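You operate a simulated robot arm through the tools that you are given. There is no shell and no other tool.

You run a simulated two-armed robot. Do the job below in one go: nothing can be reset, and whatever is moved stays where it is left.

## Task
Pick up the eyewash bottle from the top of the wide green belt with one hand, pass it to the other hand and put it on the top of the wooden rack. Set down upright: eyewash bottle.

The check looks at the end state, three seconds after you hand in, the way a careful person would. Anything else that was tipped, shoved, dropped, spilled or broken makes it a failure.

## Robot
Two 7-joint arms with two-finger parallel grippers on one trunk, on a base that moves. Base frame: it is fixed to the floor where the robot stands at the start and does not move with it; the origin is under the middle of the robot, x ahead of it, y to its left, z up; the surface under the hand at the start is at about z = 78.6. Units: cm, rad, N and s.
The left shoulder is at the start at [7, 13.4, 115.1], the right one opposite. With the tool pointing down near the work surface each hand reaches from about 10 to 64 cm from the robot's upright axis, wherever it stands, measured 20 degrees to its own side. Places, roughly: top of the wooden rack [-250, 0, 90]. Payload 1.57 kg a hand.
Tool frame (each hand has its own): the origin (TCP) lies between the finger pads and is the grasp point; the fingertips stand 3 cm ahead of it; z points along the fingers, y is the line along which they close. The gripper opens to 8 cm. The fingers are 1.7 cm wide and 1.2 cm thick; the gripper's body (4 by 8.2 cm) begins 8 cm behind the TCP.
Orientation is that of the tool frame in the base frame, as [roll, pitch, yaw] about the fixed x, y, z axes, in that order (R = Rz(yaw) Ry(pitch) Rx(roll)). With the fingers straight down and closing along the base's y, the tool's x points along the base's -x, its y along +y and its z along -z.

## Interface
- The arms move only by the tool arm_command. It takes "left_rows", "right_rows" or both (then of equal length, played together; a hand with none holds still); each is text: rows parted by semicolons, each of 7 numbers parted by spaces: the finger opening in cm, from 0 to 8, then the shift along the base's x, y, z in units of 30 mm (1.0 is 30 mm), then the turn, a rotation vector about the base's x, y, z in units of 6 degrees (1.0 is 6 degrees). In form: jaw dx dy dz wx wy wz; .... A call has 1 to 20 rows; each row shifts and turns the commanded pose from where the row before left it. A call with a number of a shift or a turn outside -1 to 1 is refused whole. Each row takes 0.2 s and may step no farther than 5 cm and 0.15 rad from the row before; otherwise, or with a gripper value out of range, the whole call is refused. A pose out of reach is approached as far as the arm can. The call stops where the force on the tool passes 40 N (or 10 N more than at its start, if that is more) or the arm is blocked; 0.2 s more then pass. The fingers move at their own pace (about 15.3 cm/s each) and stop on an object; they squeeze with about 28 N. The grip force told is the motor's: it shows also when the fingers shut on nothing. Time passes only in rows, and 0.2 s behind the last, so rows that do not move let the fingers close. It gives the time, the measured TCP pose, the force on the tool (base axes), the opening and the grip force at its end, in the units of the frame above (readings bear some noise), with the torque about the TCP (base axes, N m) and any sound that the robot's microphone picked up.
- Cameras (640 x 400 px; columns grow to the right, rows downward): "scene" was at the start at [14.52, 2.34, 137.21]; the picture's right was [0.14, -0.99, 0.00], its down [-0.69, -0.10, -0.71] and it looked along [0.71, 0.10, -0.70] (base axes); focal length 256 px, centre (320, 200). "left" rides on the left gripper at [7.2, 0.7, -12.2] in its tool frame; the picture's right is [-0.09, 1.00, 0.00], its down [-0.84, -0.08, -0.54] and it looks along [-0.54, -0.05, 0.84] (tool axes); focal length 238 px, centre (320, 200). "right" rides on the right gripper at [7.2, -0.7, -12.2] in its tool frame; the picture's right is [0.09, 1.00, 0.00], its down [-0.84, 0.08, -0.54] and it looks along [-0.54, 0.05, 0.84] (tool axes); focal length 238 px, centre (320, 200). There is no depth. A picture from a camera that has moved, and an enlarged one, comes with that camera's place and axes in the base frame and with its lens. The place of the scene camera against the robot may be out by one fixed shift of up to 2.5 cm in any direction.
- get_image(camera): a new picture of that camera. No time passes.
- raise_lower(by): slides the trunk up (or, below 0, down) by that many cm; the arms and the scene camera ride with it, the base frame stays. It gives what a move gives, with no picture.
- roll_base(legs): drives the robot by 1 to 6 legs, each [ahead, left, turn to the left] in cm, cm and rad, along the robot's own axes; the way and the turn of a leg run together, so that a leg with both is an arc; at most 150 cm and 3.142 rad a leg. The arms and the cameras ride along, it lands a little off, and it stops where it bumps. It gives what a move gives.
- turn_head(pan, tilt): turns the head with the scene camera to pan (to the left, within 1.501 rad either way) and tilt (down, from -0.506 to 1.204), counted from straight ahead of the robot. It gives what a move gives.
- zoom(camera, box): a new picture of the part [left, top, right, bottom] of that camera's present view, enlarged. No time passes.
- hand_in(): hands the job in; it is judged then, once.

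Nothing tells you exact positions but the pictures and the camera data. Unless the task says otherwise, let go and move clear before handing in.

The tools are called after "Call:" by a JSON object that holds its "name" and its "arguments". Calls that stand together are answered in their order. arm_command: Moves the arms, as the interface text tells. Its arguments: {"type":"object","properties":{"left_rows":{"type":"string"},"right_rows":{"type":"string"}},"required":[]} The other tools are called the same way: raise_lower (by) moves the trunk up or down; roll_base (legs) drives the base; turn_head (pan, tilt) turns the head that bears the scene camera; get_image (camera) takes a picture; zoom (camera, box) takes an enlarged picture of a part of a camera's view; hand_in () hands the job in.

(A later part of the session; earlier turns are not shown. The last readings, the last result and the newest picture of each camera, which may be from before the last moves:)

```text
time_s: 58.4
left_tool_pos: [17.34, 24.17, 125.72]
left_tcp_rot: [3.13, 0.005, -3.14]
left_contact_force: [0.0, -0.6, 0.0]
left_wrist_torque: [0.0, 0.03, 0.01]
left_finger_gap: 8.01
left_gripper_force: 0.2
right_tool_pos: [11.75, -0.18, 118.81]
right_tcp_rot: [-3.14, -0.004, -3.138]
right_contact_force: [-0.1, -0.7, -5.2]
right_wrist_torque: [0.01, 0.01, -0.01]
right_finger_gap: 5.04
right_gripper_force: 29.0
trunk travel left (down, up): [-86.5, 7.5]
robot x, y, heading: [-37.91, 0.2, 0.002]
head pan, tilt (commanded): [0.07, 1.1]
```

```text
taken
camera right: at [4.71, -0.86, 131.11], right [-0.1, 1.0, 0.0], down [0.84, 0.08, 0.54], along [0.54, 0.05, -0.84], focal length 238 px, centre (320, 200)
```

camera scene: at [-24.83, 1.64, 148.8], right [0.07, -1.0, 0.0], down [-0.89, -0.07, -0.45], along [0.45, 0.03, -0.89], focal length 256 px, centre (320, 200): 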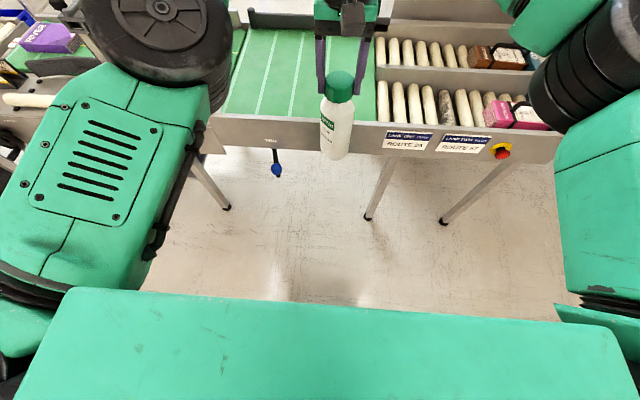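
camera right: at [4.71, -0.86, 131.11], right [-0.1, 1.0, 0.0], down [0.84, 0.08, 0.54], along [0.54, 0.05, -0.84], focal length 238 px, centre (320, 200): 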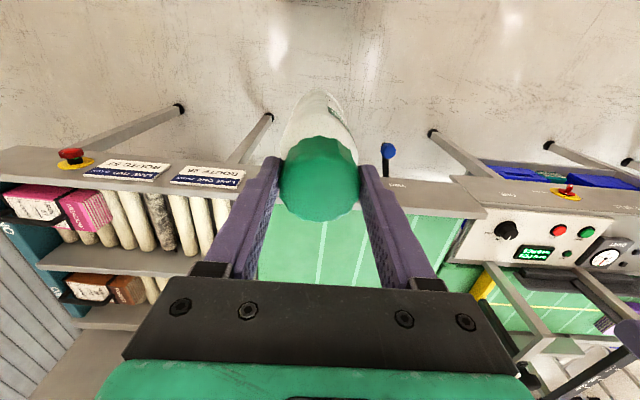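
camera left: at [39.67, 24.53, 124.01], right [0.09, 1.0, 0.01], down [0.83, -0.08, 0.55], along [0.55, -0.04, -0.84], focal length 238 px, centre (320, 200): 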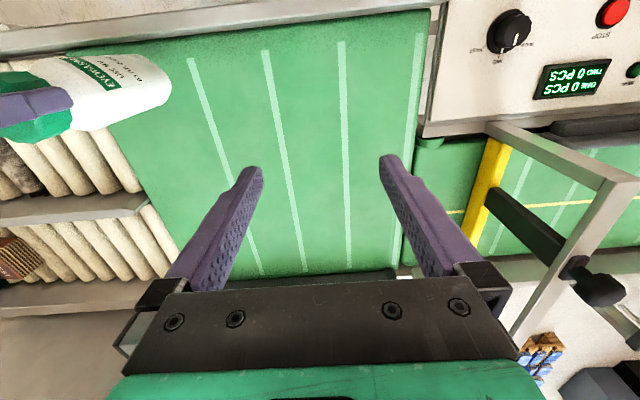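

The bottle is secure and clear of the belt. Before turning the base I'll look left and right for obstacles.

Call:
{"name": "turn_head", "arguments": {"pan": 1.5, "tilt": 0.6}}

Call:
{"name": "get_image", "arguments": {"camera": "scene"}}

Call:
{"name": "turn_head", "arguments": {"pan": -1.5, "tilt": 0.6}}

Call:
{"name": "get_image", "arguments": {"camera": "scene"}}

```text
time_s: 60.0
left_tool_pos: [17.03, 24.11, 125.8]
left_tcp_rot: [3.131, 0.007, -3.14]
left_contact_force: [0.3, 1.1, 0.4]
left_wrist_torque: [0.02, 0.0, 0.0]
left_finger_gap: 7.97
left_gripper_force: 0.1
right_tool_pos: [11.58, -0.09, 118.99]
right_tcp_rot: [3.141, 0.001, -3.137]
right_contact_force: [-0.5, -0.9, -4.6]
right_wrist_torque: [0.01, 0.01, 0.01]
right_finger_gap: 5.06
right_gripper_force: 27.7
trunk travel left (down, up): [-86.5, 7.5]
robot x, y, heading: [-37.83, -0.12, 0.002]
head pan, tilt (commanded): [1.499, 0.6]
```

```text
taken
camera scene: at [-30.85, 9.99, 152.69], right [1.0, -0.07, 0.0], down [-0.04, -0.56, -0.82], along [0.06, 0.82, -0.57], focal length 256 px, centre (320, 200)
```

scene: 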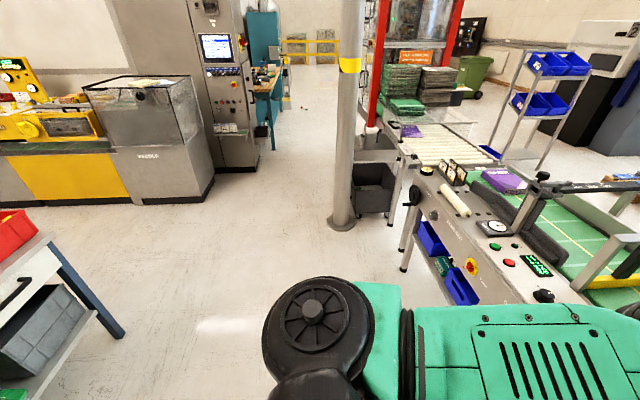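

```text
time_s: 62.6
left_tool_pos: [17.15, 24.12, 125.78]
left_tcp_rot: [3.131, 0.008, 3.141]
left_contact_force: [-0.9, 1.1, -0.2]
left_wrist_torque: [-0.03, 0.01, 0.01]
left_finger_gap: 7.97
left_gripper_force: 0.0
right_tool_pos: [11.63, -0.12, 118.94]
right_tcp_rot: [3.141, -0.003, -3.138]
right_contact_force: [-0.1, -0.2, -5.5]
right_wrist_torque: [-0.02, 0.02, -0.02]
right_finger_gap: 5.08
right_gripper_force: 27.8
trunk travel left (down, up): [-86.5, 7.5]
robot x, y, heading: [-38.32, 0.13, 0.005]
head pan, tilt (commanded): [-1.499, 0.6]
```

```text
taken
camera scene: at [-30.76, -7.64, 152.7], right [-1.0, -0.08, 0.0], down [-0.04, 0.56, -0.83], along [0.06, -0.82, -0.56], focal length 256 px, centre (320, 200)
```

scene: 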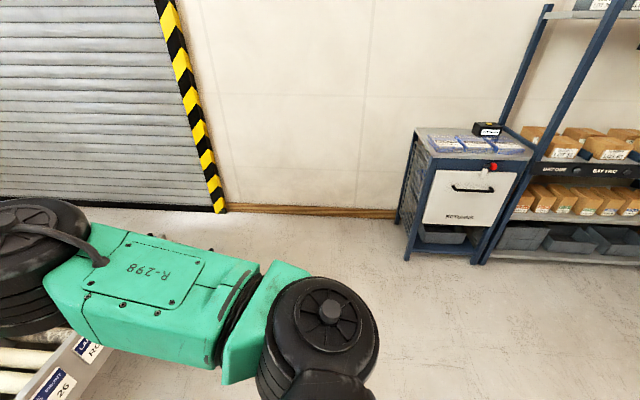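

Nothing is within about 90 cm, just a cart at the left rear and a cabinet far to the right. I'll turn a quarter turn to the right in place and look toward the rack.

Call:
{"name": "roll_base", "arguments": {"legs": [[0, 0, -1.57]]}}

Call:
{"name": "turn_head", "arguments": {"pan": -1.4, "tilt": 0.4}}

Call:
{"name": "get_image", "arguments": {"camera": "scene"}}

Call:
{"name": "get_image", "arguments": {"camera": "right"}}

```text
time_s: 66.8
left_tool_pos: [-12.11, -54.41, 125.79]
left_tcp_rot: [3.131, 0.006, 1.599]
left_contact_force: [-0.5, 0.2, 0.2]
left_wrist_torque: [-0.02, -0.01, -0.04]
left_finger_gap: 7.97
left_gripper_force: 0.0
right_tool_pos: [-36.57, -49.74, 118.92]
right_tcp_rot: [-3.141, -0.002, 1.604]
right_contact_force: [0.6, -0.3, -4.7]
right_wrist_torque: [0.01, -0.01, -0.02]
right_finger_gap: 5.07
right_gripper_force: 28.4
trunk travel left (down, up): [-86.5, 7.5]
robot x, y, heading: [-37.86, -0.21, -1.542]
head pan, tilt (commanded): [-1.499, 0.6]
```

```text
time_s: 67.5
left_tool_pos: [-12.28, -54.47, 125.91]
left_tcp_rot: [3.132, 0.006, 1.6]
left_contact_force: [0.1, -0.2, 0.3]
left_wrist_torque: [-0.02, 0.02, -0.01]
left_finger_gap: 8.04
left_gripper_force: 0.0
right_tool_pos: [-36.61, -49.63, 118.94]
right_tcp_rot: [-3.141, -0.002, 1.602]
right_contact_force: [-0.2, 0.8, -5.7]
right_wrist_torque: [0.01, -0.03, -0.02]
right_finger_gap: 5.04
right_gripper_force: 28.0
trunk travel left (down, up): [-86.5, 7.5]
robot x, y, heading: [-37.97, -0.13, -1.546]
head pan, tilt (commanded): [-1.4, 0.4]
```

```text
taken
camera scene: at [-45.47, -5.84, 154.51], right [-0.2, 0.98, 0.0], down [0.38, 0.08, -0.92], along [-0.9, -0.19, -0.39], focal length 256 px, centre (320, 200)
```

scene: 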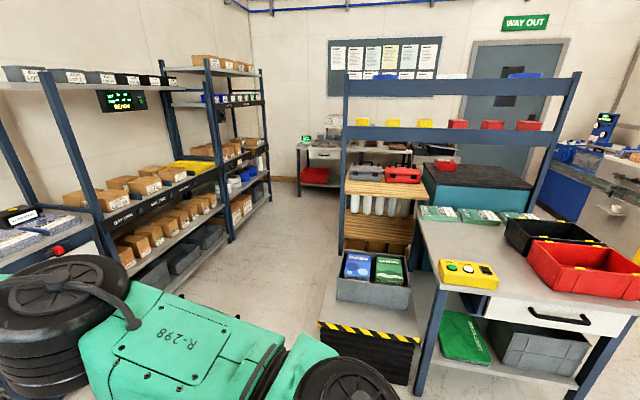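

```text
taken
camera right: at [-37.53, -42.5, 131.2], right [0.99, 0.12, 0.0], down [0.1, -0.83, 0.54], along [0.07, -0.54, -0.84], focal length 238 px, centre (320, 200)
```

right: 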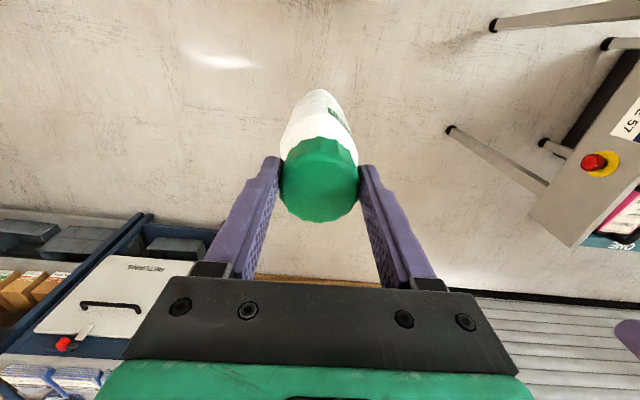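

I can see a wooden slatted rack near the middle of the view with some items on it. I'll zoom in on it.

Call:
{"name": "zoom", "arguments": {"camera": "scene", "box": [300, 130, 480, 360]}}

Call:
{"name": "zoom", "arguments": {"camera": "scene", "box": [330, 150, 450, 260]}}

```text
1.74 times, centred on (390, 245) of scene
camera zoom: at [-45.47, -5.84, 154.51], right [-0.2, 0.98, 0.0], down [0.38, 0.08, -0.92], along [-0.9, -0.19, -0.39], focal length 444 px, centre (198, 122)
```

zoom: 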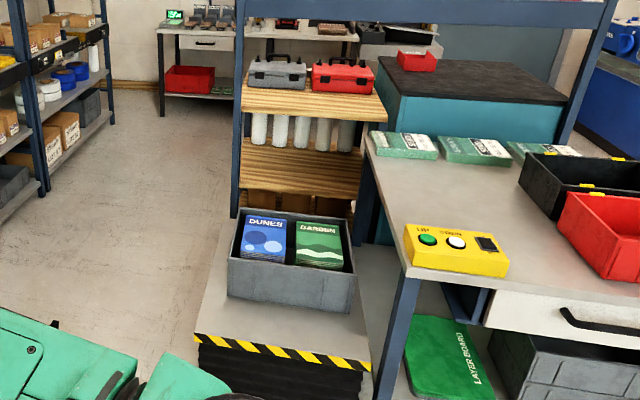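

```text
3.64 times, centred on (390, 205) of scene
camera zoom: at [-45.47, -5.84, 154.51], right [-0.2, 0.98, 0.0], down [0.38, 0.08, -0.92], along [-0.9, -0.19, -0.39], focal length 929 px, centre (66, 182)
```

zoom: 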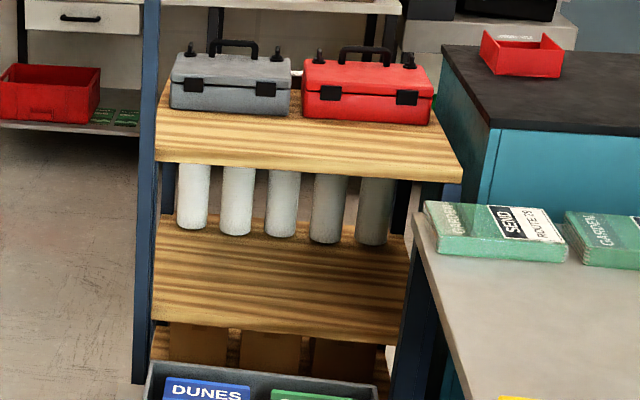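

The wooden rack's top has two toolboxes along the back, leaving a free strip about 20 cm deep at the front. A platform with a grey bin stands in front of it, with an open aisle on its -y side. I'll finish the turn to face -x and look more closely.

Call:
{"name": "roll_base", "arguments": {"legs": [[0, 0, -1.57]]}}

Call:
{"name": "turn_head", "arguments": {"pan": 0.0, "tilt": 0.45}}

Call:
{"name": "get_image", "arguments": {"camera": "scene"}}

Call:
{"name": "zoom", "arguments": {"camera": "scene", "box": [230, 100, 420, 330]}}

```text
time_s: 71.7
left_tool_pos: [-92.13, -25.93, 125.88]
left_tcp_rot: [3.132, 0.006, 0.034]
left_contact_force: [0.1, -0.2, 0.2]
left_wrist_torque: [-0.03, -0.01, 0.02]
left_finger_gap: 8.01
left_gripper_force: 0.2
right_tool_pos: [-87.54, -1.52, 119.01]
right_tcp_rot: [-3.141, -0.002, 0.035]
right_contact_force: [-0.7, 0.1, -4.2]
right_wrist_torque: [-0.02, -0.03, -0.02]
right_finger_gap: 5.08
right_gripper_force: 28.0
trunk travel left (down, up): [-86.5, 7.5]
robot x, y, heading: [-37.59, -0.29, -3.107]
head pan, tilt (commanded): [-1.4, 0.4]
```

```text
time_s: 73.2
left_tool_pos: [-92.35, -26.04, 125.75]
left_tcp_rot: [3.131, 0.007, 0.034]
left_contact_force: [0.1, -0.4, 1.2]
left_wrist_torque: [-0.02, 0.02, -0.02]
left_finger_gap: 8.01
left_gripper_force: 0.0
right_tool_pos: [-87.58, -1.45, 118.99]
right_tcp_rot: [3.141, -0.002, 0.036]
right_contact_force: [0.1, 1.0, -4.7]
right_wrist_torque: [0.02, -0.04, 0.01]
right_finger_gap: 5.08
right_gripper_force: 28.2
trunk travel left (down, up): [-86.5, 7.5]
robot x, y, heading: [-38.01, 0.25, -3.107]
head pan, tilt (commanded): [0.0, 0.45]
```

```text
taken
camera scene: at [-50.88, 0.68, 154.04], right [-0.03, 1.0, 0.0], down [0.44, 0.01, -0.9], along [-0.9, -0.03, -0.44], focal length 256 px, centre (320, 200)
```

scene: 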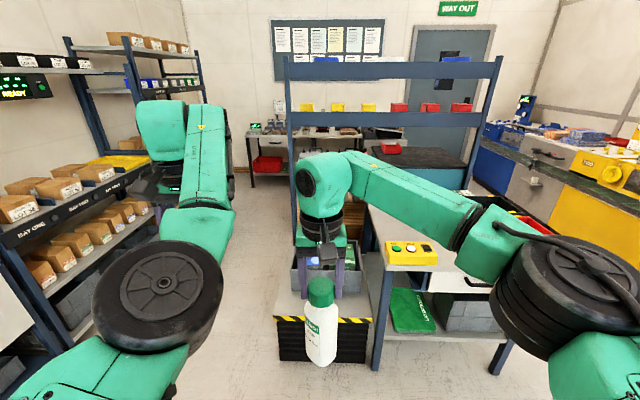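

```text
1.74 times, centred on (325, 215) of scene
camera zoom: at [-50.88, 0.68, 154.04], right [-0.03, 1.0, 0.0], down [0.44, 0.01, -0.9], along [-0.9, -0.03, -0.44], focal length 444 px, centre (311, 174)
```

zoom: 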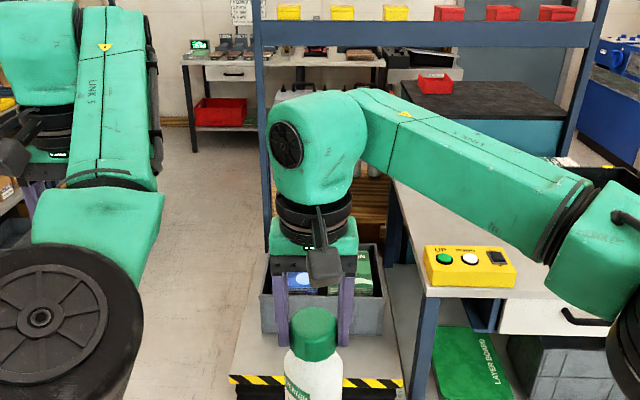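

The platform (front edge x about -147, 36 cm high) blocks a frontal approach, so I'll need to reach the rack from the aisle on its -y side. I'll sidestep into the aisle and look from there.

Call:
{"name": "roll_base", "arguments": {"legs": [[0, 85, 0]]}}

Call:
{"name": "turn_head", "arguments": {"pan": -0.45, "tilt": 0.35}}

Call:
{"name": "get_image", "arguments": {"camera": "scene"}}

Call:
{"name": "turn_head", "arguments": {"pan": 0.2, "tilt": 0.35}}

Call:
{"name": "get_image", "arguments": {"camera": "scene"}}

```text
time_s: 77.8
left_tool_pos: [-88.69, -112.85, 125.73]
left_tcp_rot: [3.129, 0.008, 0.041]
left_contact_force: [-0.4, 0.1, -0.6]
left_wrist_torque: [-0.02, -0.05, 0.02]
left_finger_gap: 8.0
left_gripper_force: 0.0
right_tool_pos: [-84.11, -88.3, 118.94]
right_tcp_rot: [3.141, -0.002, 0.042]
right_contact_force: [-1.0, 0.3, -4.8]
right_wrist_torque: [-0.02, -0.05, -0.02]
right_finger_gap: 5.07
right_gripper_force: 27.9
trunk travel left (down, up): [-86.5, 7.5]
robot x, y, heading: [-34.65, -86.61, -3.096]
head pan, tilt (commanded): [0.0, 0.45]
```

```text
time_s: 78.7
left_tool_pos: [-88.57, -112.94, 125.78]
left_tcp_rot: [3.133, 0.006, 0.039]
left_contact_force: [-0.8, 0.3, 0.6]
left_wrist_torque: [0.04, 0.01, 0.0]
left_finger_gap: 8.0
left_gripper_force: 0.1
right_tool_pos: [-84.21, -88.42, 118.88]
right_tcp_rot: [3.141, -0.002, 0.04]
right_contact_force: [0.2, -0.3, -4.3]
right_wrist_torque: [-0.01, -0.03, 0.0]
right_finger_gap: 5.02
right_gripper_force: 27.5
trunk travel left (down, up): [-86.5, 7.5]
robot x, y, heading: [-34.57, -86.61, -3.1]
head pan, tilt (commanded): [-0.45, 0.351]
```

```text
taken
camera scene: at [-46.9, -81.9, 154.96], right [0.4, 0.92, 0.0], down [0.32, -0.14, -0.94], along [-0.86, 0.37, -0.34], focal length 256 px, centre (320, 200)
```

scene: 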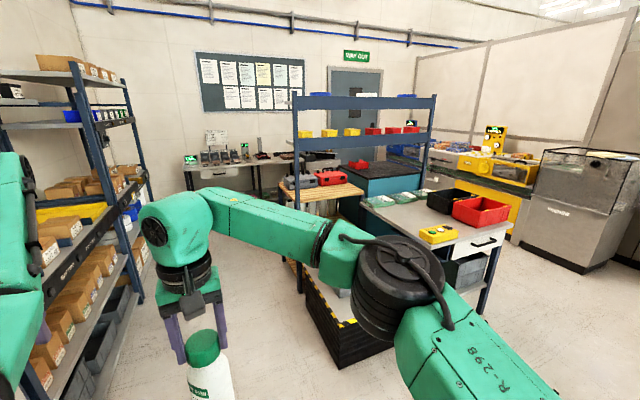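

```text
time_s: 79.7
left_tool_pos: [-88.62, -112.82, 125.85]
left_tcp_rot: [3.131, 0.007, 0.04]
left_contact_force: [0.5, 0.0, 0.0]
left_wrist_torque: [0.01, 0.0, 0.01]
left_finger_gap: 8.02
left_gripper_force: 0.1
right_tool_pos: [-84.2, -88.43, 119.04]
right_tcp_rot: [3.141, -0.001, 0.04]
right_contact_force: [0.0, -0.2, -5.8]
right_wrist_torque: [0.01, -0.01, 0.0]
right_finger_gap: 5.03
right_gripper_force: 27.9
trunk travel left (down, up): [-86.5, 7.5]
robot x, y, heading: [-34.52, -86.82, -3.1]
head pan, tilt (commanded): [0.201, 0.351]
```

```text
taken
camera scene: at [-47.39, -87.76, 154.96], right [-0.24, 0.97, 0.0], down [0.33, 0.08, -0.94], along [-0.91, -0.23, -0.34], focal length 256 px, centre (320, 200)
```

scene: 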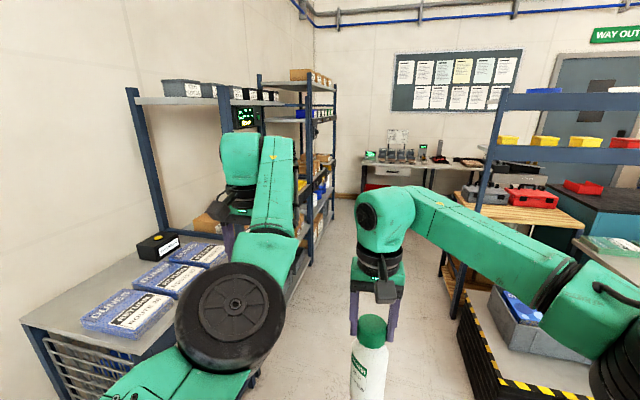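

From here I can see the rack top beside the blue frame. I'll zoom in on it.

Call:
{"name": "turn_head", "arguments": {"pan": -0.45, "tilt": 0.35}}

Call:
{"name": "zoom", "arguments": {"camera": "scene", "box": [250, 80, 450, 220]}}

Call:
{"name": "zoom", "arguments": {"camera": "scene", "box": [270, 150, 390, 340]}}

```text
time_s: 80.8
left_tool_pos: [-88.7, -112.89, 125.75]
left_tcp_rot: [3.133, 0.006, 0.04]
left_contact_force: [1.1, 0.1, 0.0]
left_wrist_torque: [-0.01, 0.04, 0.0]
left_finger_gap: 8.01
left_gripper_force: 0.1
right_tool_pos: [-84.18, -88.44, 119.0]
right_tcp_rot: [-3.141, -0.003, 0.042]
right_contact_force: [0.0, -0.2, -5.0]
right_wrist_torque: [0.0, -0.03, -0.02]
right_finger_gap: 5.06
right_gripper_force: 27.5
trunk travel left (down, up): [-86.5, 7.5]
robot x, y, heading: [-34.58, -86.66, -3.1]
head pan, tilt (commanded): [-0.45, 0.351]
```

```text
2.86 times, centred on (350, 150) of scene
camera zoom: at [-46.9, -81.87, 154.97], right [0.4, 0.92, 0.0], down [0.32, -0.14, -0.94], along [-0.86, 0.37, -0.34], focal length 730 px, centre (234, 343)
```

zoom: 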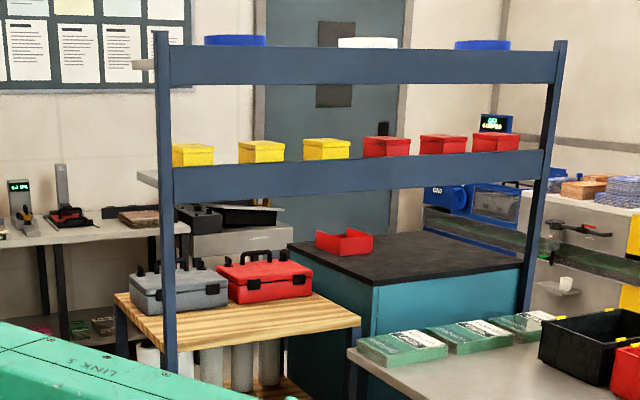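

```text
2.11 times, centred on (330, 245) of scene
camera zoom: at [-46.9, -81.87, 154.97], right [0.4, 0.92, 0.0], down [0.32, -0.14, -0.94], along [-0.86, 0.37, -0.34], focal length 538 px, centre (299, 105)
```

zoom: 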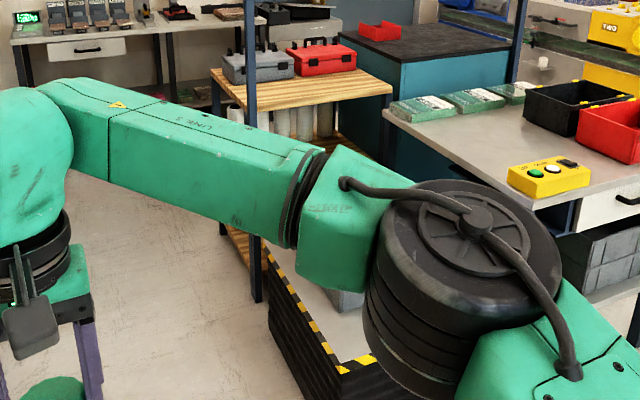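

The overhead shelf of the blue frame appears to sit directly above the free front strip of the rack, with its underside near z = 127. A straight-down hand may not fit there. I'll drive further into the aisle to survey the geometry before deciding how to hold the bottle for placing.

Call:
{"name": "roll_base", "arguments": {"legs": [[110, 0, -0.04]]}}

Call:
{"name": "turn_head", "arguments": {"pan": -0.8, "tilt": 0.35}}

Call:
{"name": "get_image", "arguments": {"camera": "scene"}}

```text
time_s: 86.5
left_tool_pos: [-200.66, -114.22, 125.83]
left_tcp_rot: [3.132, 0.009, 0.011]
left_contact_force: [-0.6, -0.4, 0.5]
left_wrist_torque: [0.02, 0.05, -0.01]
left_finger_gap: 8.01
left_gripper_force: 0.2
right_tool_pos: [-195.54, -89.91, 118.91]
right_tcp_rot: [-3.141, 0.0, 0.014]
right_contact_force: [0.5, 0.1, -4.6]
right_wrist_torque: [0.03, -0.03, 0.01]
right_finger_gap: 5.04
right_gripper_force: 28.1
trunk travel left (down, up): [-86.5, 7.5]
robot x, y, heading: [-145.72, -89.47, -3.134]
head pan, tilt (commanded): [-0.45, 0.351]
```

```text
time_s: 87.3
left_tool_pos: [-200.83, -114.21, 125.77]
left_tcp_rot: [3.13, 0.007, 0.011]
left_contact_force: [0.5, 1.0, -0.1]
left_wrist_torque: [-0.02, -0.01, 0.04]
left_finger_gap: 7.96
left_gripper_force: 0.0
right_tool_pos: [-195.62, -89.96, 118.9]
right_tcp_rot: [3.14, -0.001, 0.014]
right_contact_force: [0.5, -0.5, -5.5]
right_wrist_torque: [-0.02, 0.0, -0.01]
right_finger_gap: 5.06
right_gripper_force: 27.9
trunk travel left (down, up): [-86.5, 7.5]
robot x, y, heading: [-145.93, -89.46, -3.132]
head pan, tilt (commanded): [-0.799, 0.351]
```

```text
taken
camera scene: at [-156.36, -81.84, 154.96], right [0.71, 0.71, 0.0], down [0.24, -0.24, -0.94], along [-0.66, 0.66, -0.34], focal length 256 px, centre (320, 200)
```

scene: 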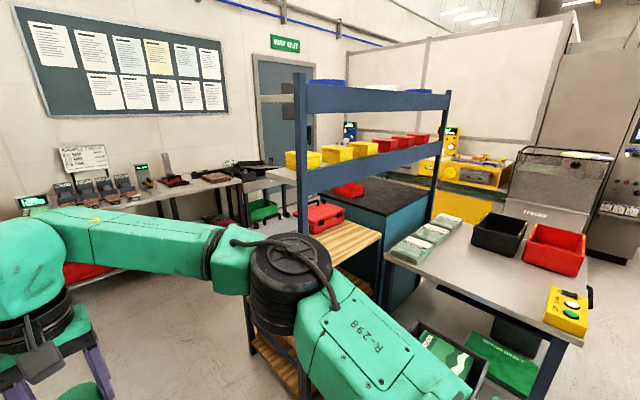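

Call:
{"name": "zoom", "arguments": {"camera": "scene", "box": [230, 60, 470, 260]}}

Call:
{"name": "turn_head", "arguments": {"pan": -0.8, "tilt": 0.7}}

Call:
{"name": "get_image", "arguments": {"camera": "scene"}}

```text
2.00 times, centred on (350, 160) of scene
camera zoom: at [-156.36, -81.84, 154.96], right [0.71, 0.71, 0.0], down [0.24, -0.24, -0.94], along [-0.66, 0.66, -0.34], focal length 511 px, centre (260, 280)
```

zoom: 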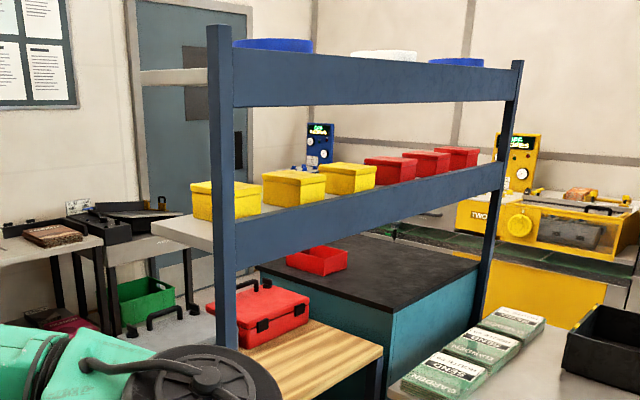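

```text
time_s: 88.1
left_tool_pos: [-200.92, -114.24, 125.85]
left_tcp_rot: [3.131, 0.007, 0.012]
left_contact_force: [0.1, 0.6, -0.1]
left_wrist_torque: [0.01, 0.04, -0.01]
left_finger_gap: 7.96
left_gripper_force: 0.0
right_tool_pos: [-195.67, -89.99, 118.99]
right_tcp_rot: [-3.141, -0.003, 0.012]
right_contact_force: [-0.1, 0.4, -4.7]
right_wrist_torque: [-0.02, -0.05, -0.02]
right_finger_gap: 5.07
right_gripper_force: 27.8
trunk travel left (down, up): [-86.5, 7.5]
robot x, y, heading: [-145.97, -89.87, -3.13]
head pan, tilt (commanded): [-0.799, 0.7]
```

```text
taken
camera scene: at [-155.76, -82.42, 151.83], right [0.71, 0.71, 0.0], down [0.45, -0.46, -0.77], along [-0.54, 0.54, -0.64], focal length 256 px, centre (320, 200)
```

scene: 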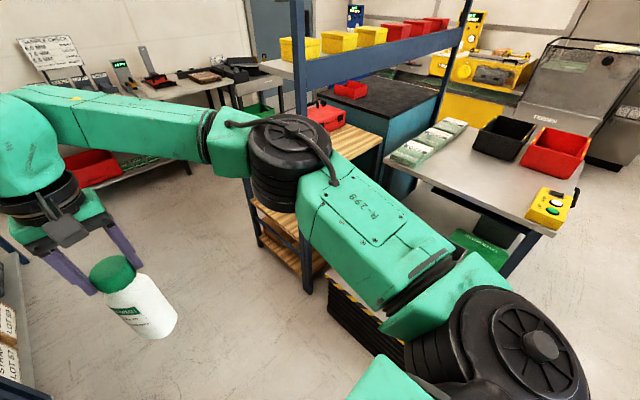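

The overhead shelf does cover the free strip (x about -220 to -240, underside near z = 127), so placing there will need a low, tilted grip on the bottle body. I'll make a quarter turn clockwise, which is the safe side, and view the rack again from that heading.

Call:
{"name": "roll_base", "arguments": {"legs": [[0, 0, -1.57]]}}

Call:
{"name": "turn_head", "arguments": {"pan": 0.75, "tilt": 0.45}}

Call:
{"name": "get_image", "arguments": {"camera": "scene"}}

Call:
{"name": "get_image", "arguments": {"camera": "right"}}

Call:
{"name": "get_image", "arguments": {"camera": "left"}}

```text
time_s: 92.3
left_tool_pos: [-171.13, -35.02, 125.77]
left_tcp_rot: [3.13, 0.006, -1.552]
left_contact_force: [-0.1, -0.2, -0.3]
left_wrist_torque: [0.02, 0.0, 0.02]
left_finger_gap: 8.01
left_gripper_force: 0.1
right_tool_pos: [-146.82, -40.03, 118.89]
right_tcp_rot: [-3.141, 0.0, -1.55]
right_contact_force: [-0.2, -0.2, -5.1]
right_wrist_torque: [-0.04, 0.03, -0.03]
right_finger_gap: 5.04
right_gripper_force: 27.6
trunk travel left (down, up): [-86.5, 7.5]
robot x, y, heading: [-146.14, -89.37, 1.592]
head pan, tilt (commanded): [-0.799, 0.7]
```

```text
time_s: 94.0
left_tool_pos: [-171.13, -34.95, 125.74]
left_tcp_rot: [3.13, 0.007, -1.551]
left_contact_force: [0.6, -0.8, -0.8]
left_wrist_torque: [0.0, -0.03, -0.03]
left_finger_gap: 8.01
left_gripper_force: 0.0
right_tool_pos: [-146.82, -40.02, 118.87]
right_tcp_rot: [3.141, -0.004, -1.55]
right_contact_force: [-0.4, 0.0, -5.8]
right_wrist_torque: [-0.04, 0.02, -0.01]
right_finger_gap: 5.04
right_gripper_force: 28.1
trunk travel left (down, up): [-86.5, 7.5]
robot x, y, heading: [-145.77, -90.0, 1.589]
head pan, tilt (commanded): [0.75, 0.45]
```

```text
taken
camera scene: at [-151.13, -76.64, 154.04], right [0.72, 0.7, 0.0], down [0.3, -0.31, -0.9], along [-0.63, 0.65, -0.44], focal length 256 px, centre (320, 200)
```

scene: 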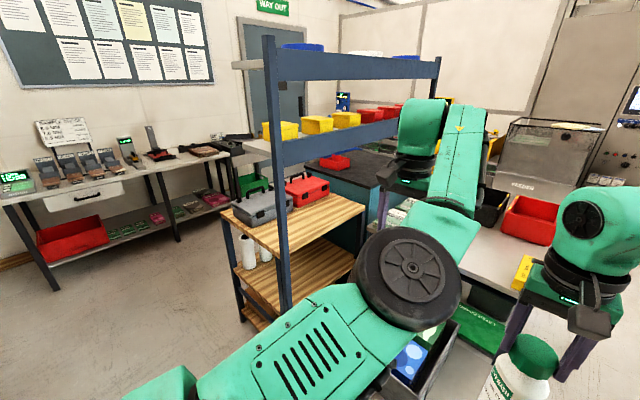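

```text
taken
camera right: at [-145.99, -47.19, 131.19], right [-0.99, -0.11, 0.0], down [-0.09, 0.84, 0.54], along [-0.06, 0.54, -0.84], focal length 238 px, centre (320, 200)
```

right: 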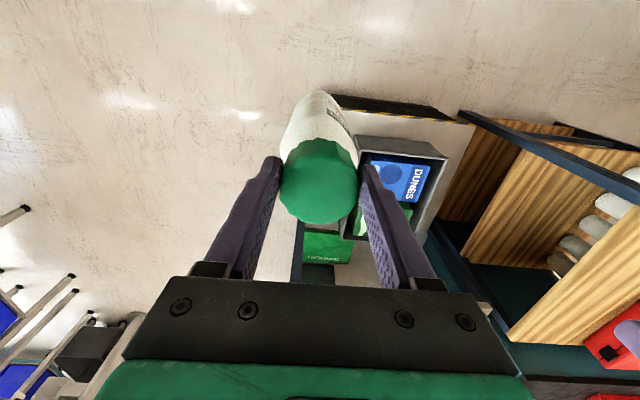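

```text
taken
camera left: at [-171.58, -42.32, 137.97], right [-1.0, 0.07, 0.01], down [0.07, 0.83, 0.55], along [0.03, 0.55, -0.84], focal length 238 px, centre (320, 200)
```

left: 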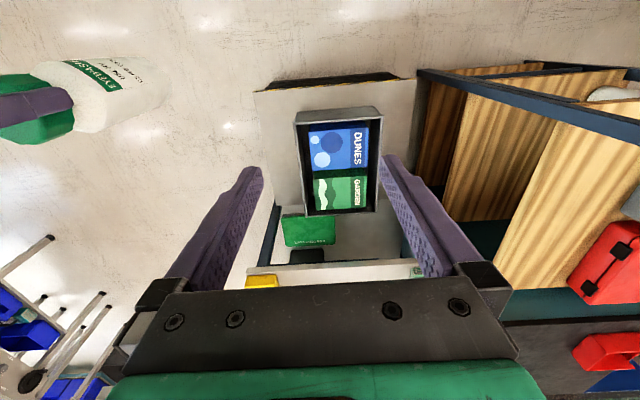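

This heading gives a clear view of the rack: toolboxes along the back edge, bare wood in front, and the blue post at the front-left corner. I'll zoom in from each camera to measure.

Call:
{"name": "zoom", "arguments": {"camera": "scene", "box": [210, 20, 450, 180]}}

Call:
{"name": "zoom", "arguments": {"camera": "scene", "box": [210, 150, 400, 330]}}

Call:
{"name": "zoom", "arguments": {"camera": "left", "box": [380, 50, 640, 350]}}

Call:
{"name": "zoom", "arguments": {"camera": "right", "box": [400, 90, 640, 390]}}

```text
2.50 times, centred on (330, 100) of scene
camera zoom: at [-151.13, -76.64, 154.04], right [0.72, 0.7, 0.0], down [0.3, -0.31, -0.9], along [-0.63, 0.65, -0.44], focal length 639 px, centre (295, 450)
```

zoom: 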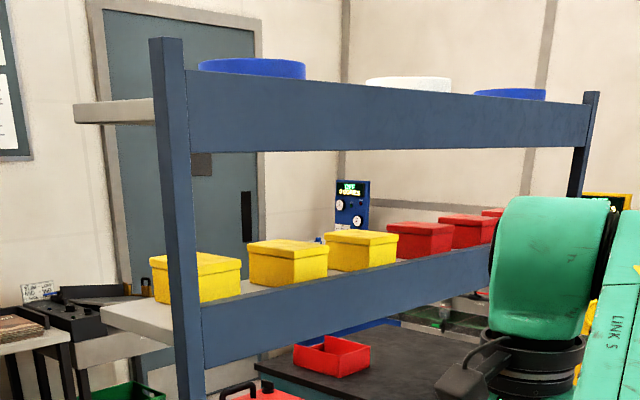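

```text
2.22 times, centred on (305, 240) of scene
camera zoom: at [-151.13, -76.64, 154.04], right [0.72, 0.7, 0.0], down [0.3, -0.31, -0.9], along [-0.63, 0.65, -0.44], focal length 568 px, centre (353, 111)
```

zoom: 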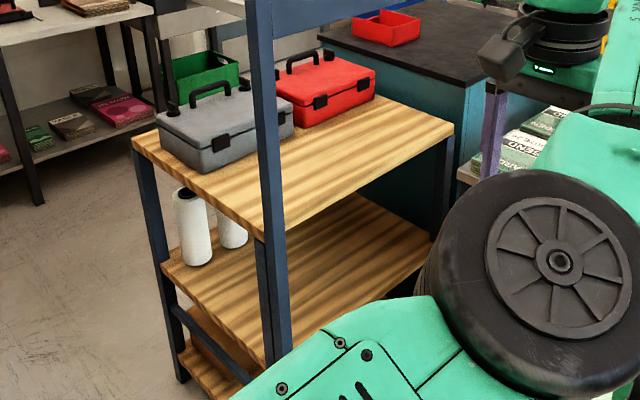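

```text
1.33 times, centred on (510, 200) of left
camera zoom: at [-171.58, -42.32, 137.97], right [-1.0, 0.07, 0.01], down [0.07, 0.83, 0.55], along [0.03, 0.55, -0.84], focal length 318 px, centre (67, 200)
```

zoom: 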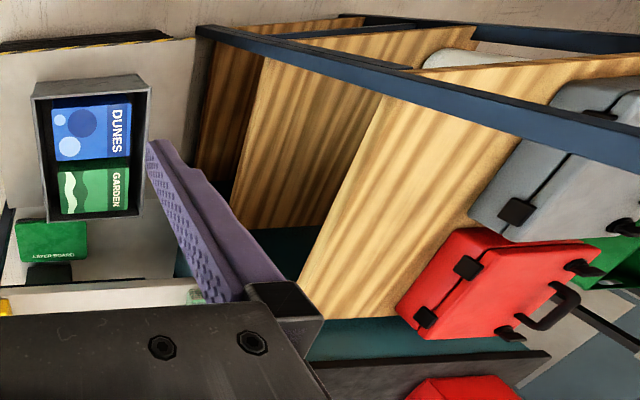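

```text
1.33 times, centred on (520, 240) of right
camera zoom: at [-145.99, -47.19, 131.19], right [-0.99, -0.11, 0.0], down [-0.09, 0.84, 0.54], along [-0.06, 0.54, -0.84], focal length 318 px, centre (53, 147)
```

zoom: 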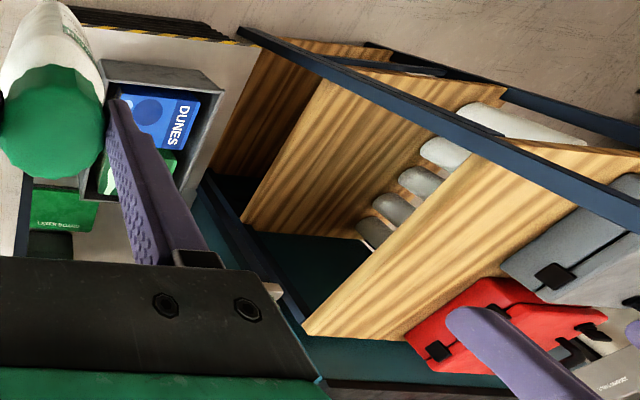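

I've got the layout now. The rack top spans about x -268 to -217 and y -30 to 30, with bare wood in front of x = -243. The shelf overhead leaves only 37 cm of height, so the right hand can't place the bottle from its current top grip. I'll take it back to the belt, set it down, and re-grip the body with the right hand tilted. First I'll make room and turn to face the belt.

Call:
{"name": "roll_base", "arguments": {"legs": [[14, 0, 0], [0, 0, -1.59]]}}

Call:
{"name": "turn_head", "arguments": {"pan": 0.3, "tilt": 0.5}}

Call:
{"name": "get_image", "arguments": {"camera": "scene"}}

```text
time_s: 99.2
left_tool_pos: [-90.68, -52.6, 125.79]
left_tcp_rot: [3.131, 0.008, 3.116]
left_contact_force: [-0.3, 0.1, -0.9]
left_wrist_torque: [0.03, 0.01, -0.03]
left_finger_gap: 7.97
left_gripper_force: 0.0
right_tool_pos: [-96.82, -76.72, 118.88]
right_tcp_rot: [-3.14, 0.0, 3.114]
right_contact_force: [-0.4, 0.5, -3.8]
right_wrist_torque: [-0.03, 0.06, 0.02]
right_finger_gap: 5.04
right_gripper_force: 28.3
trunk travel left (down, up): [-86.5, 7.5]
robot x, y, heading: [-146.64, -75.43, -0.027]
head pan, tilt (commanded): [0.75, 0.45]
```

```text
time_s: 100.1
left_tool_pos: [-90.58, -52.67, 125.78]
left_tcp_rot: [3.131, 0.008, 3.115]
left_contact_force: [0.4, -0.5, 0.9]
left_wrist_torque: [0.0, -0.03, 0.01]
left_finger_gap: 8.0
left_gripper_force: 0.0
right_tool_pos: [-96.72, -76.7, 118.96]
right_tcp_rot: [3.141, -0.002, 3.116]
right_contact_force: [-1.3, 0.3, -4.5]
right_wrist_torque: [0.0, 0.06, 0.02]
right_finger_gap: 5.05
right_gripper_force: 27.9
trunk travel left (down, up): [-86.5, 7.5]
robot x, y, heading: [-146.37, -74.75, -0.024]
head pan, tilt (commanded): [0.3, 0.499]
```

```text
taken
camera scene: at [-131.03, -71.67, 153.6], right [0.27, -0.96, 0.0], down [-0.46, -0.13, -0.88], along [0.84, 0.24, -0.48], focal length 256 px, centre (320, 200)
```

scene: 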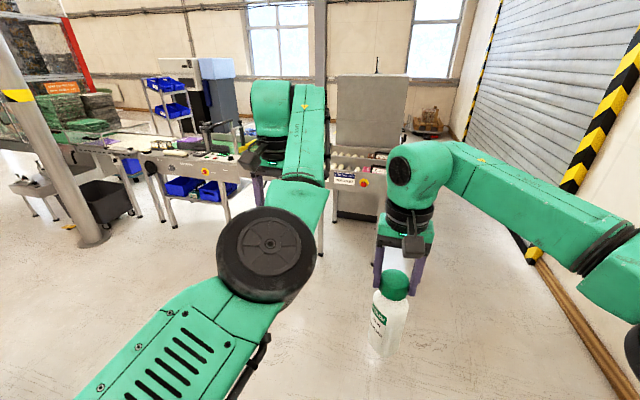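

The way back to the belt is clear. I'll drive forward, sidestep left to the belt line and move up, stopping well short of the edge.

Call:
{"name": "roll_base", "arguments": {"legs": [[62, 0, 0.025], [0, 72, 0], [35, 0, 0]]}}

Call:
{"name": "turn_head", "arguments": {"pan": 0.07, "tilt": 0.9}}

Call:
{"name": "get_image", "arguments": {"camera": "scene"}}

```text
time_s: 109.1
left_tool_pos: [5.48, 22.16, 125.89]
left_tcp_rot: [3.131, 0.009, -3.131]
left_contact_force: [0.1, 0.3, 1.5]
left_wrist_torque: [-0.01, -0.01, 0.0]
left_finger_gap: 8.0
left_gripper_force: 0.0
right_tool_pos: [0.29, -2.26, 119.06]
right_tcp_rot: [-3.141, 0.002, -3.13]
right_contact_force: [0.0, -0.5, -5.1]
right_wrist_torque: [0.02, 0.0, 0.01]
right_finger_gap: 5.0
right_gripper_force: 28.1
trunk travel left (down, up): [-86.5, 7.5]
robot x, y, heading: [-49.04, -2.53, 0.015]
head pan, tilt (commanded): [0.3, 0.499]
```

```text
time_s: 110.0
left_tool_pos: [5.94, 22.24, 125.84]
left_tcp_rot: [3.131, 0.008, -3.131]
left_contact_force: [0.1, -0.5, 0.0]
left_wrist_torque: [0.04, -0.01, 0.02]
left_finger_gap: 8.01
left_gripper_force: 0.0
right_tool_pos: [0.65, -2.12, 118.89]
right_tcp_rot: [-3.14, -0.002, -3.13]
right_contact_force: [0.0, -0.2, -4.3]
right_wrist_torque: [-0.02, 0.0, 0.01]
right_finger_gap: 5.05
right_gripper_force: 27.8
trunk travel left (down, up): [-86.5, 7.5]
robot x, y, heading: [-48.57, -2.51, 0.013]
head pan, tilt (commanded): [0.07, 0.901]
```

```text
taken
camera scene: at [-34.87, -0.64, 150.21], right [0.08, -1.0, 0.0], down [-0.78, -0.07, -0.62], along [0.62, 0.05, -0.78], focal length 256 px, centre (320, 200)
```

scene: 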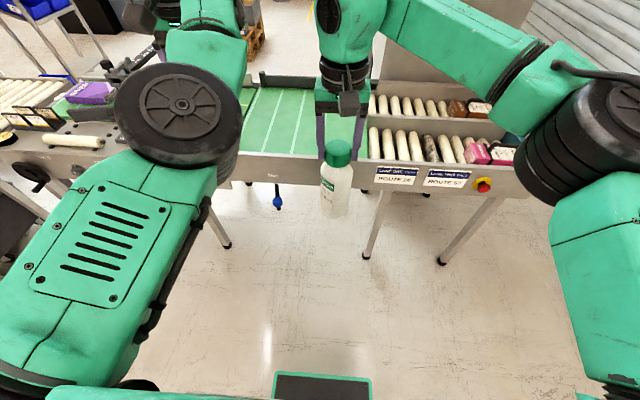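

I'm lined up with the belt. I'll drive forward so the bottle hangs over the belt again.

Call:
{"name": "roll_base", "arguments": {"legs": [[40, 0, -0.012]]}}

Call:
{"name": "get_image", "arguments": {"camera": "scene"}}

Call:
{"name": "get_image", "arguments": {"camera": "right"}}

Call:
{"name": "get_image", "arguments": {"camera": "left"}}

```text
time_s: 112.4
left_tool_pos: [45.05, 22.25, 125.87]
left_tcp_rot: [3.13, 0.012, -3.136]
left_contact_force: [0.6, 0.3, -0.4]
left_wrist_torque: [-0.04, 0.01, 0.03]
left_finger_gap: 7.99
left_gripper_force: 0.0
right_tool_pos: [39.63, -2.11, 119.02]
right_tcp_rot: [-3.141, -0.001, -3.134]
right_contact_force: [0.5, 1.2, -5.3]
right_wrist_torque: [0.0, 0.05, 0.04]
right_finger_gap: 5.03
right_gripper_force: 27.9
trunk travel left (down, up): [-86.5, 7.5]
robot x, y, heading: [-9.74, -2.33, 0.008]
head pan, tilt (commanded): [0.07, 0.901]
```

```text
taken
camera scene: at [4.03, -0.33, 150.24], right [0.08, -1.0, 0.0], down [-0.78, -0.06, -0.62], along [0.62, 0.05, -0.78], focal length 256 px, centre (320, 200)
```

scene: 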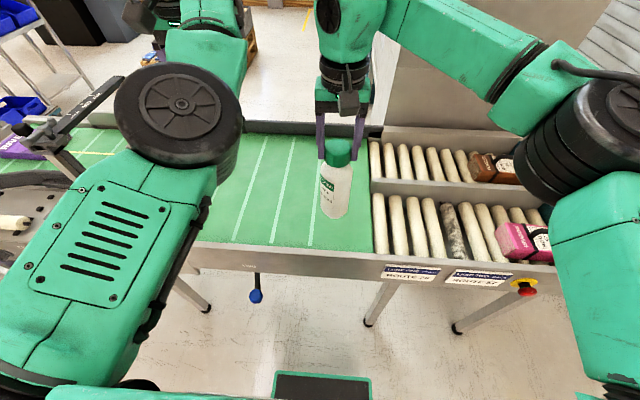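

```text
taken
camera right: at [32.4, -2.79, 131.28], right [-0.1, 0.99, 0.0], down [0.84, 0.08, 0.54], along [0.54, 0.05, -0.84], focal length 238 px, centre (320, 200)
```

right: 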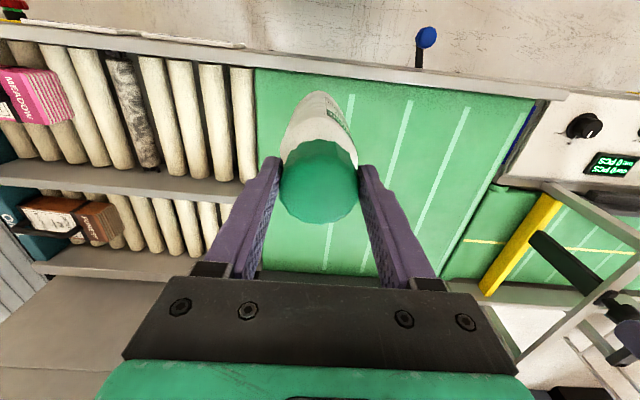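

```text
taken
camera left: at [37.58, 22.68, 138.09], right [0.09, 1.0, 0.01], down [0.83, -0.08, 0.55], along [0.55, -0.04, -0.84], focal length 238 px, centre (320, 200)
```

left: 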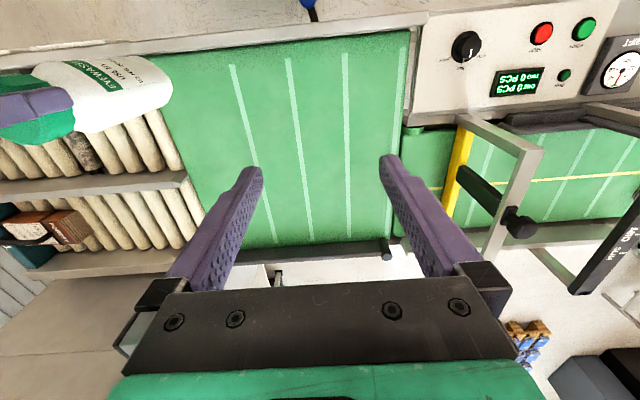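

The bottle is too close to the belt's front edge (inner edge near x = 37), so I'll move 8 cm further in. I'll also turn the right hand -30° about vertical so the narrow faces of the bottle will suit the tilted re-grip.

Call:
{"name": "roll_base", "arguments": {"legs": [[8, 0, 0]]}}

Call:
{"name": "arm_command", "arguments": {"right_rows": "2 0 0 0 0 0 -0.4; 2 0 0 0 0 0 -0.6; 2 0 0 0 0 0 -0.7; 2 0 0 0 0 0 -0.7; 2 0 0 0 0 0 -0.7; 2 0 0 0 0 0 -0.7; 2 0 0 0 0 0 -0.7; 2 0 0 0 0 0 -0.5; 2 0 0 0 0 0 0; 2 0 0 0 0 0 0"}}

Call:
{"name": "get_image", "arguments": {"camera": "scene"}}

Call:
{"name": "get_image", "arguments": {"camera": "right"}}

```text
time_s: 113.5
left_tool_pos: [52.56, 22.17, 126.27]
left_tcp_rot: [3.129, 0.015, -3.136]
left_contact_force: [-0.4, -0.2, 0.2]
left_wrist_torque: [-0.03, -0.06, -0.02]
left_finger_gap: 8.01
left_gripper_force: 0.0
right_tool_pos: [47.28, -2.13, 119.33]
right_tcp_rot: [3.141, 0.005, -3.136]
right_contact_force: [-0.7, 0.0, -4.0]
right_wrist_torque: [-0.04, 0.02, 0.0]
right_finger_gap: 5.05
right_gripper_force: 28.4
trunk travel left (down, up): [-86.5, 7.5]
robot x, y, heading: [-1.69, -2.38, 0.009]
head pan, tilt (commanded): [0.07, 0.901]
```

```text
time_s: 115.7
left_tool_pos: [53.3, 22.33, 125.87]
left_tcp_rot: [3.131, 0.009, -3.138]
left_contact_force: [0.9, 0.2, -0.4]
left_wrist_torque: [-0.03, 0.02, 0.0]
left_finger_gap: 7.99
left_gripper_force: 0.1
right_tool_pos: [47.95, -1.88, 118.78]
right_tcp_rot: [-3.14, -0.003, 2.624]
right_contact_force: [0.1, 0.1, -5.1]
right_wrist_torque: [0.01, 0.04, 0.0]
right_finger_gap: 5.05
right_gripper_force: 27.7
trunk travel left (down, up): [-86.5, 7.5]
robot x, y, heading: [-1.39, -1.96, 0.011]
head pan, tilt (commanded): [0.07, 0.901]
```

```text
taken
camera scene: at [12.45, -0.29, 150.21], right [0.08, -1.0, 0.0], down [-0.78, -0.06, -0.62], along [0.62, 0.05, -0.78], focal length 256 px, centre (320, 200)
```

scene: 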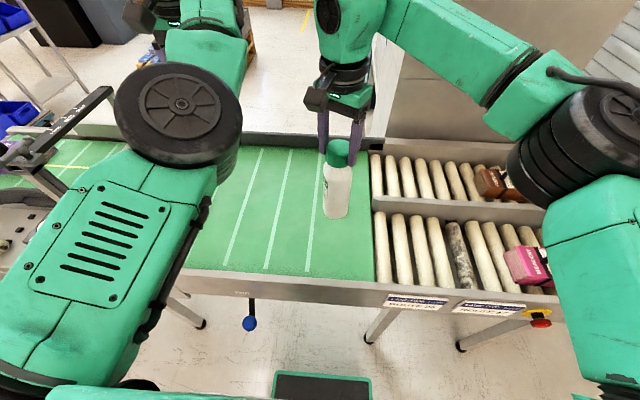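

```text
taken
camera right: at [41.43, 0.94, 131.12], right [0.41, 0.91, 0.0], down [0.77, -0.35, 0.54], along [0.49, -0.22, -0.84], focal length 238 px, centre (320, 200)
```

right: 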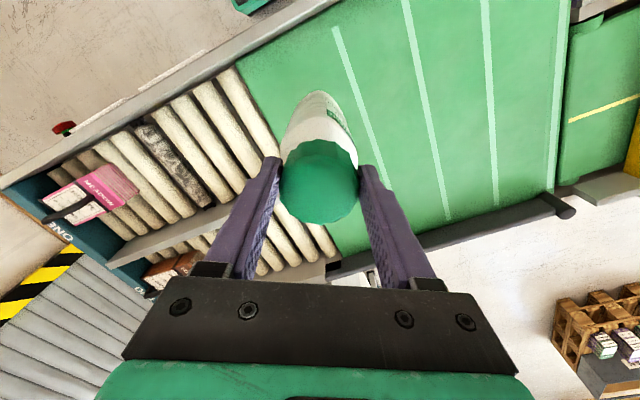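

The bottle now hangs at about [48, -1.9], well inside the belt. It should touch down when the right TCP reaches z of about 99.85, so I'll lower the trunk 17.5 cm first and finish with small arm steps.

Call:
{"name": "raise_lower", "arguments": {"by": -17.5}}

Call:
{"name": "zoom", "arguments": {"camera": "scene", "box": [260, 80, 420, 240]}}

Call:
{"name": "get_image", "arguments": {"camera": "left"}}

```text
time_s: 117.7
left_tool_pos: [53.23, 22.23, 108.29]
left_tcp_rot: [3.131, 0.008, -3.136]
left_contact_force: [0.6, 0.7, 1.3]
left_wrist_torque: [-0.02, 0.01, 0.02]
left_finger_gap: 7.99
left_gripper_force: 0.0
right_tool_pos: [47.97, -2.1, 101.53]
right_tcp_rot: [3.14, -0.001, 2.625]
right_contact_force: [0.2, -1.0, -4.9]
right_wrist_torque: [0.03, 0.05, -0.02]
right_finger_gap: 5.05
right_gripper_force: 28.0
trunk travel left (down, up): [-69.0, 25.0]
robot x, y, heading: [-1.29, -1.96, 0.007]
head pan, tilt (commanded): [0.07, 0.901]
```

```text
2.50 times, centred on (340, 160) of scene
camera zoom: at [12.38, -0.29, 132.72], right [0.08, -1.0, 0.0], down [-0.78, -0.06, -0.62], along [0.62, 0.05, -0.78], focal length 639 px, centre (270, 300)
```

zoom: 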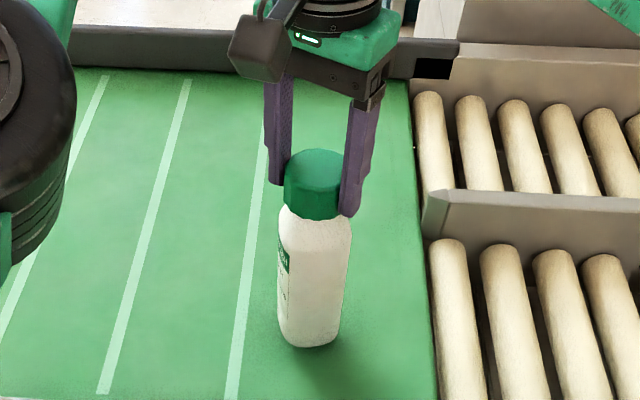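

```text
taken
camera left: at [45.93, 22.69, 120.52], right [0.09, 1.0, 0.01], down [0.83, -0.08, 0.55], along [0.55, -0.04, -0.84], focal length 238 px, centre (320, 200)
```

left: 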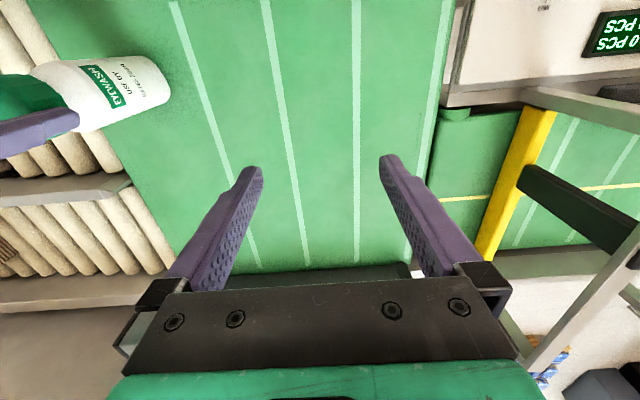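

The bottle is about 1.7 cm above the belt and upright. I'll lower it with small arm steps and watch the force.

Call:
{"name": "arm_command", "arguments": {"right_rows": "2 0 0 -0.05 0 0 0; 2 0 0 -0.06 0 0 0; 2 0 0 -0.06 0 0 0; 2 0 0 -0.06 0 0 0; 2 0 0 -0.06 0 0 0; 2 0 0 -0.06 0 0 0; 2 0 0 -0.05 0 0 0; 2 0 0 -0.04 0 0 0; 2 0 0 -0.03 0 0 0; 2 0 0 0 0 0 0"}}

```text
time_s: 119.9
left_tool_pos: [53.31, 22.22, 108.37]
left_tcp_rot: [3.131, 0.009, -3.135]
left_contact_force: [0.2, -0.4, 0.2]
left_wrist_torque: [0.04, 0.01, 0.02]
left_finger_gap: 7.97
left_gripper_force: 0.1
right_tool_pos: [47.96, -2.08, 100.03]
right_tcp_rot: [-3.141, -0.001, 2.627]
right_contact_force: [0.0, -0.3, -5.0]
right_wrist_torque: [0.0, -0.01, -0.03]
right_finger_gap: 5.06
right_gripper_force: 27.5
trunk travel left (down, up): [-69.0, 25.0]
robot x, y, heading: [-1.36, -2.06, 0.006]
head pan, tilt (commanded): [0.07, 0.901]
```

Still hanging free at z = 100.03. I'll continue in about 1 mm steps, looking for the force to change sign.

Call:
{"name": "arm_command", "arguments": {"right_rows": "2 0 0 -0.03 0 0 0; 2 0 0 -0.03 0 0 0; 2 0 0 0 0 0 0"}}

```text
time_s: 120.7
left_tool_pos: [53.18, 22.26, 108.33]
left_tcp_rot: [3.129, 0.009, -3.139]
left_contact_force: [0.6, 0.6, -0.3]
left_wrist_torque: [-0.02, -0.01, -0.01]
left_finger_gap: 8.0
left_gripper_force: 0.1
right_tool_pos: [47.85, -2.03, 99.87]
right_tcp_rot: [3.141, -0.002, 2.627]
right_contact_force: [0.6, -0.5, 0.7]
right_wrist_torque: [-0.06, -0.07, -0.01]
right_finger_gap: 5.07
right_gripper_force: 27.9
trunk travel left (down, up): [-69.0, 25.0]
robot x, y, heading: [-1.62, -2.36, 0.005]
head pan, tilt (commanded): [0.07, 0.901]
```

Contact: the belt now carries the bottle (force went from -5 to +0.7 N), at the predicted height. I'm opening the right hand gradually and holding to check the bottle stays put.

Call:
{"name": "arm_command", "arguments": {"right_rows": "4 0 0 0 0 0 0; 4.8 0 0 0 0 0 0; 5.1 0 0 0 0 0 0; 5.3 0 0 0 0 0 0; 5.6 0 0 0 0 0 0; 6 0 0 0 0 0 0; 6.6 0 0 0 0 0 0; 7.3 0 0 0 0 0 0; 8 0 0 0 0 0 0; 8 0 0 0 0 0 0; 8 0 0 0 0 0 0"}}

Call:
{"name": "zoom", "arguments": {"camera": "scene", "box": [260, 80, 420, 240]}}

Call:
{"name": "get_image", "arguments": {"camera": "right"}}

```text
time_s: 123.1
left_tool_pos: [53.34, 22.25, 108.46]
left_tcp_rot: [3.13, 0.01, -3.136]
left_contact_force: [0.2, -0.4, -0.6]
left_wrist_torque: [-0.01, -0.02, 0.0]
left_finger_gap: 8.01
left_gripper_force: 0.2
right_tool_pos: [47.95, -1.91, 99.92]
right_tcp_rot: [-3.14, 0.001, 2.623]
right_contact_force: [-0.5, -0.8, -0.1]
right_wrist_torque: [-0.01, 0.01, -0.02]
right_finger_gap: 8.02
right_gripper_force: 0.0
trunk travel left (down, up): [-69.0, 25.0]
robot x, y, heading: [-1.65, -2.24, 0.004]
head pan, tilt (commanded): [0.07, 0.901]
```

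```text
2.50 times, centred on (340, 160) of scene
camera zoom: at [12.31, -0.29, 132.72], right [0.08, -1.0, 0.0], down [-0.78, -0.06, -0.62], along [0.62, 0.05, -0.78], focal length 639 px, centre (270, 300)
```

zoom: 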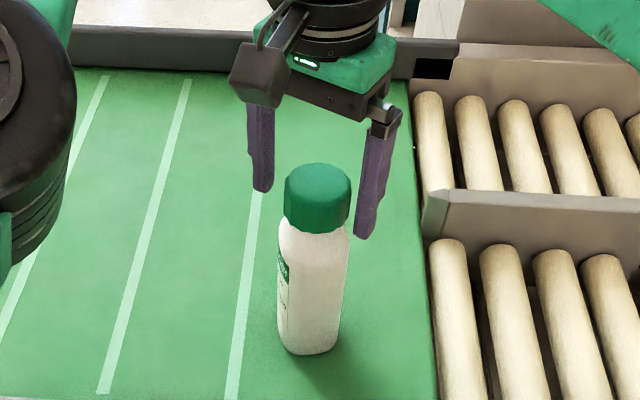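

```text
taken
camera right: at [41.35, 0.97, 112.14], right [0.41, 0.91, 0.0], down [0.77, -0.35, 0.54], along [0.49, -0.22, -0.84], focal length 238 px, centre (320, 200)
```

right: 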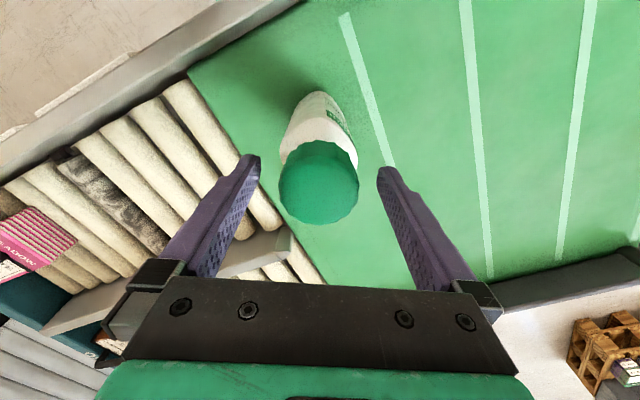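

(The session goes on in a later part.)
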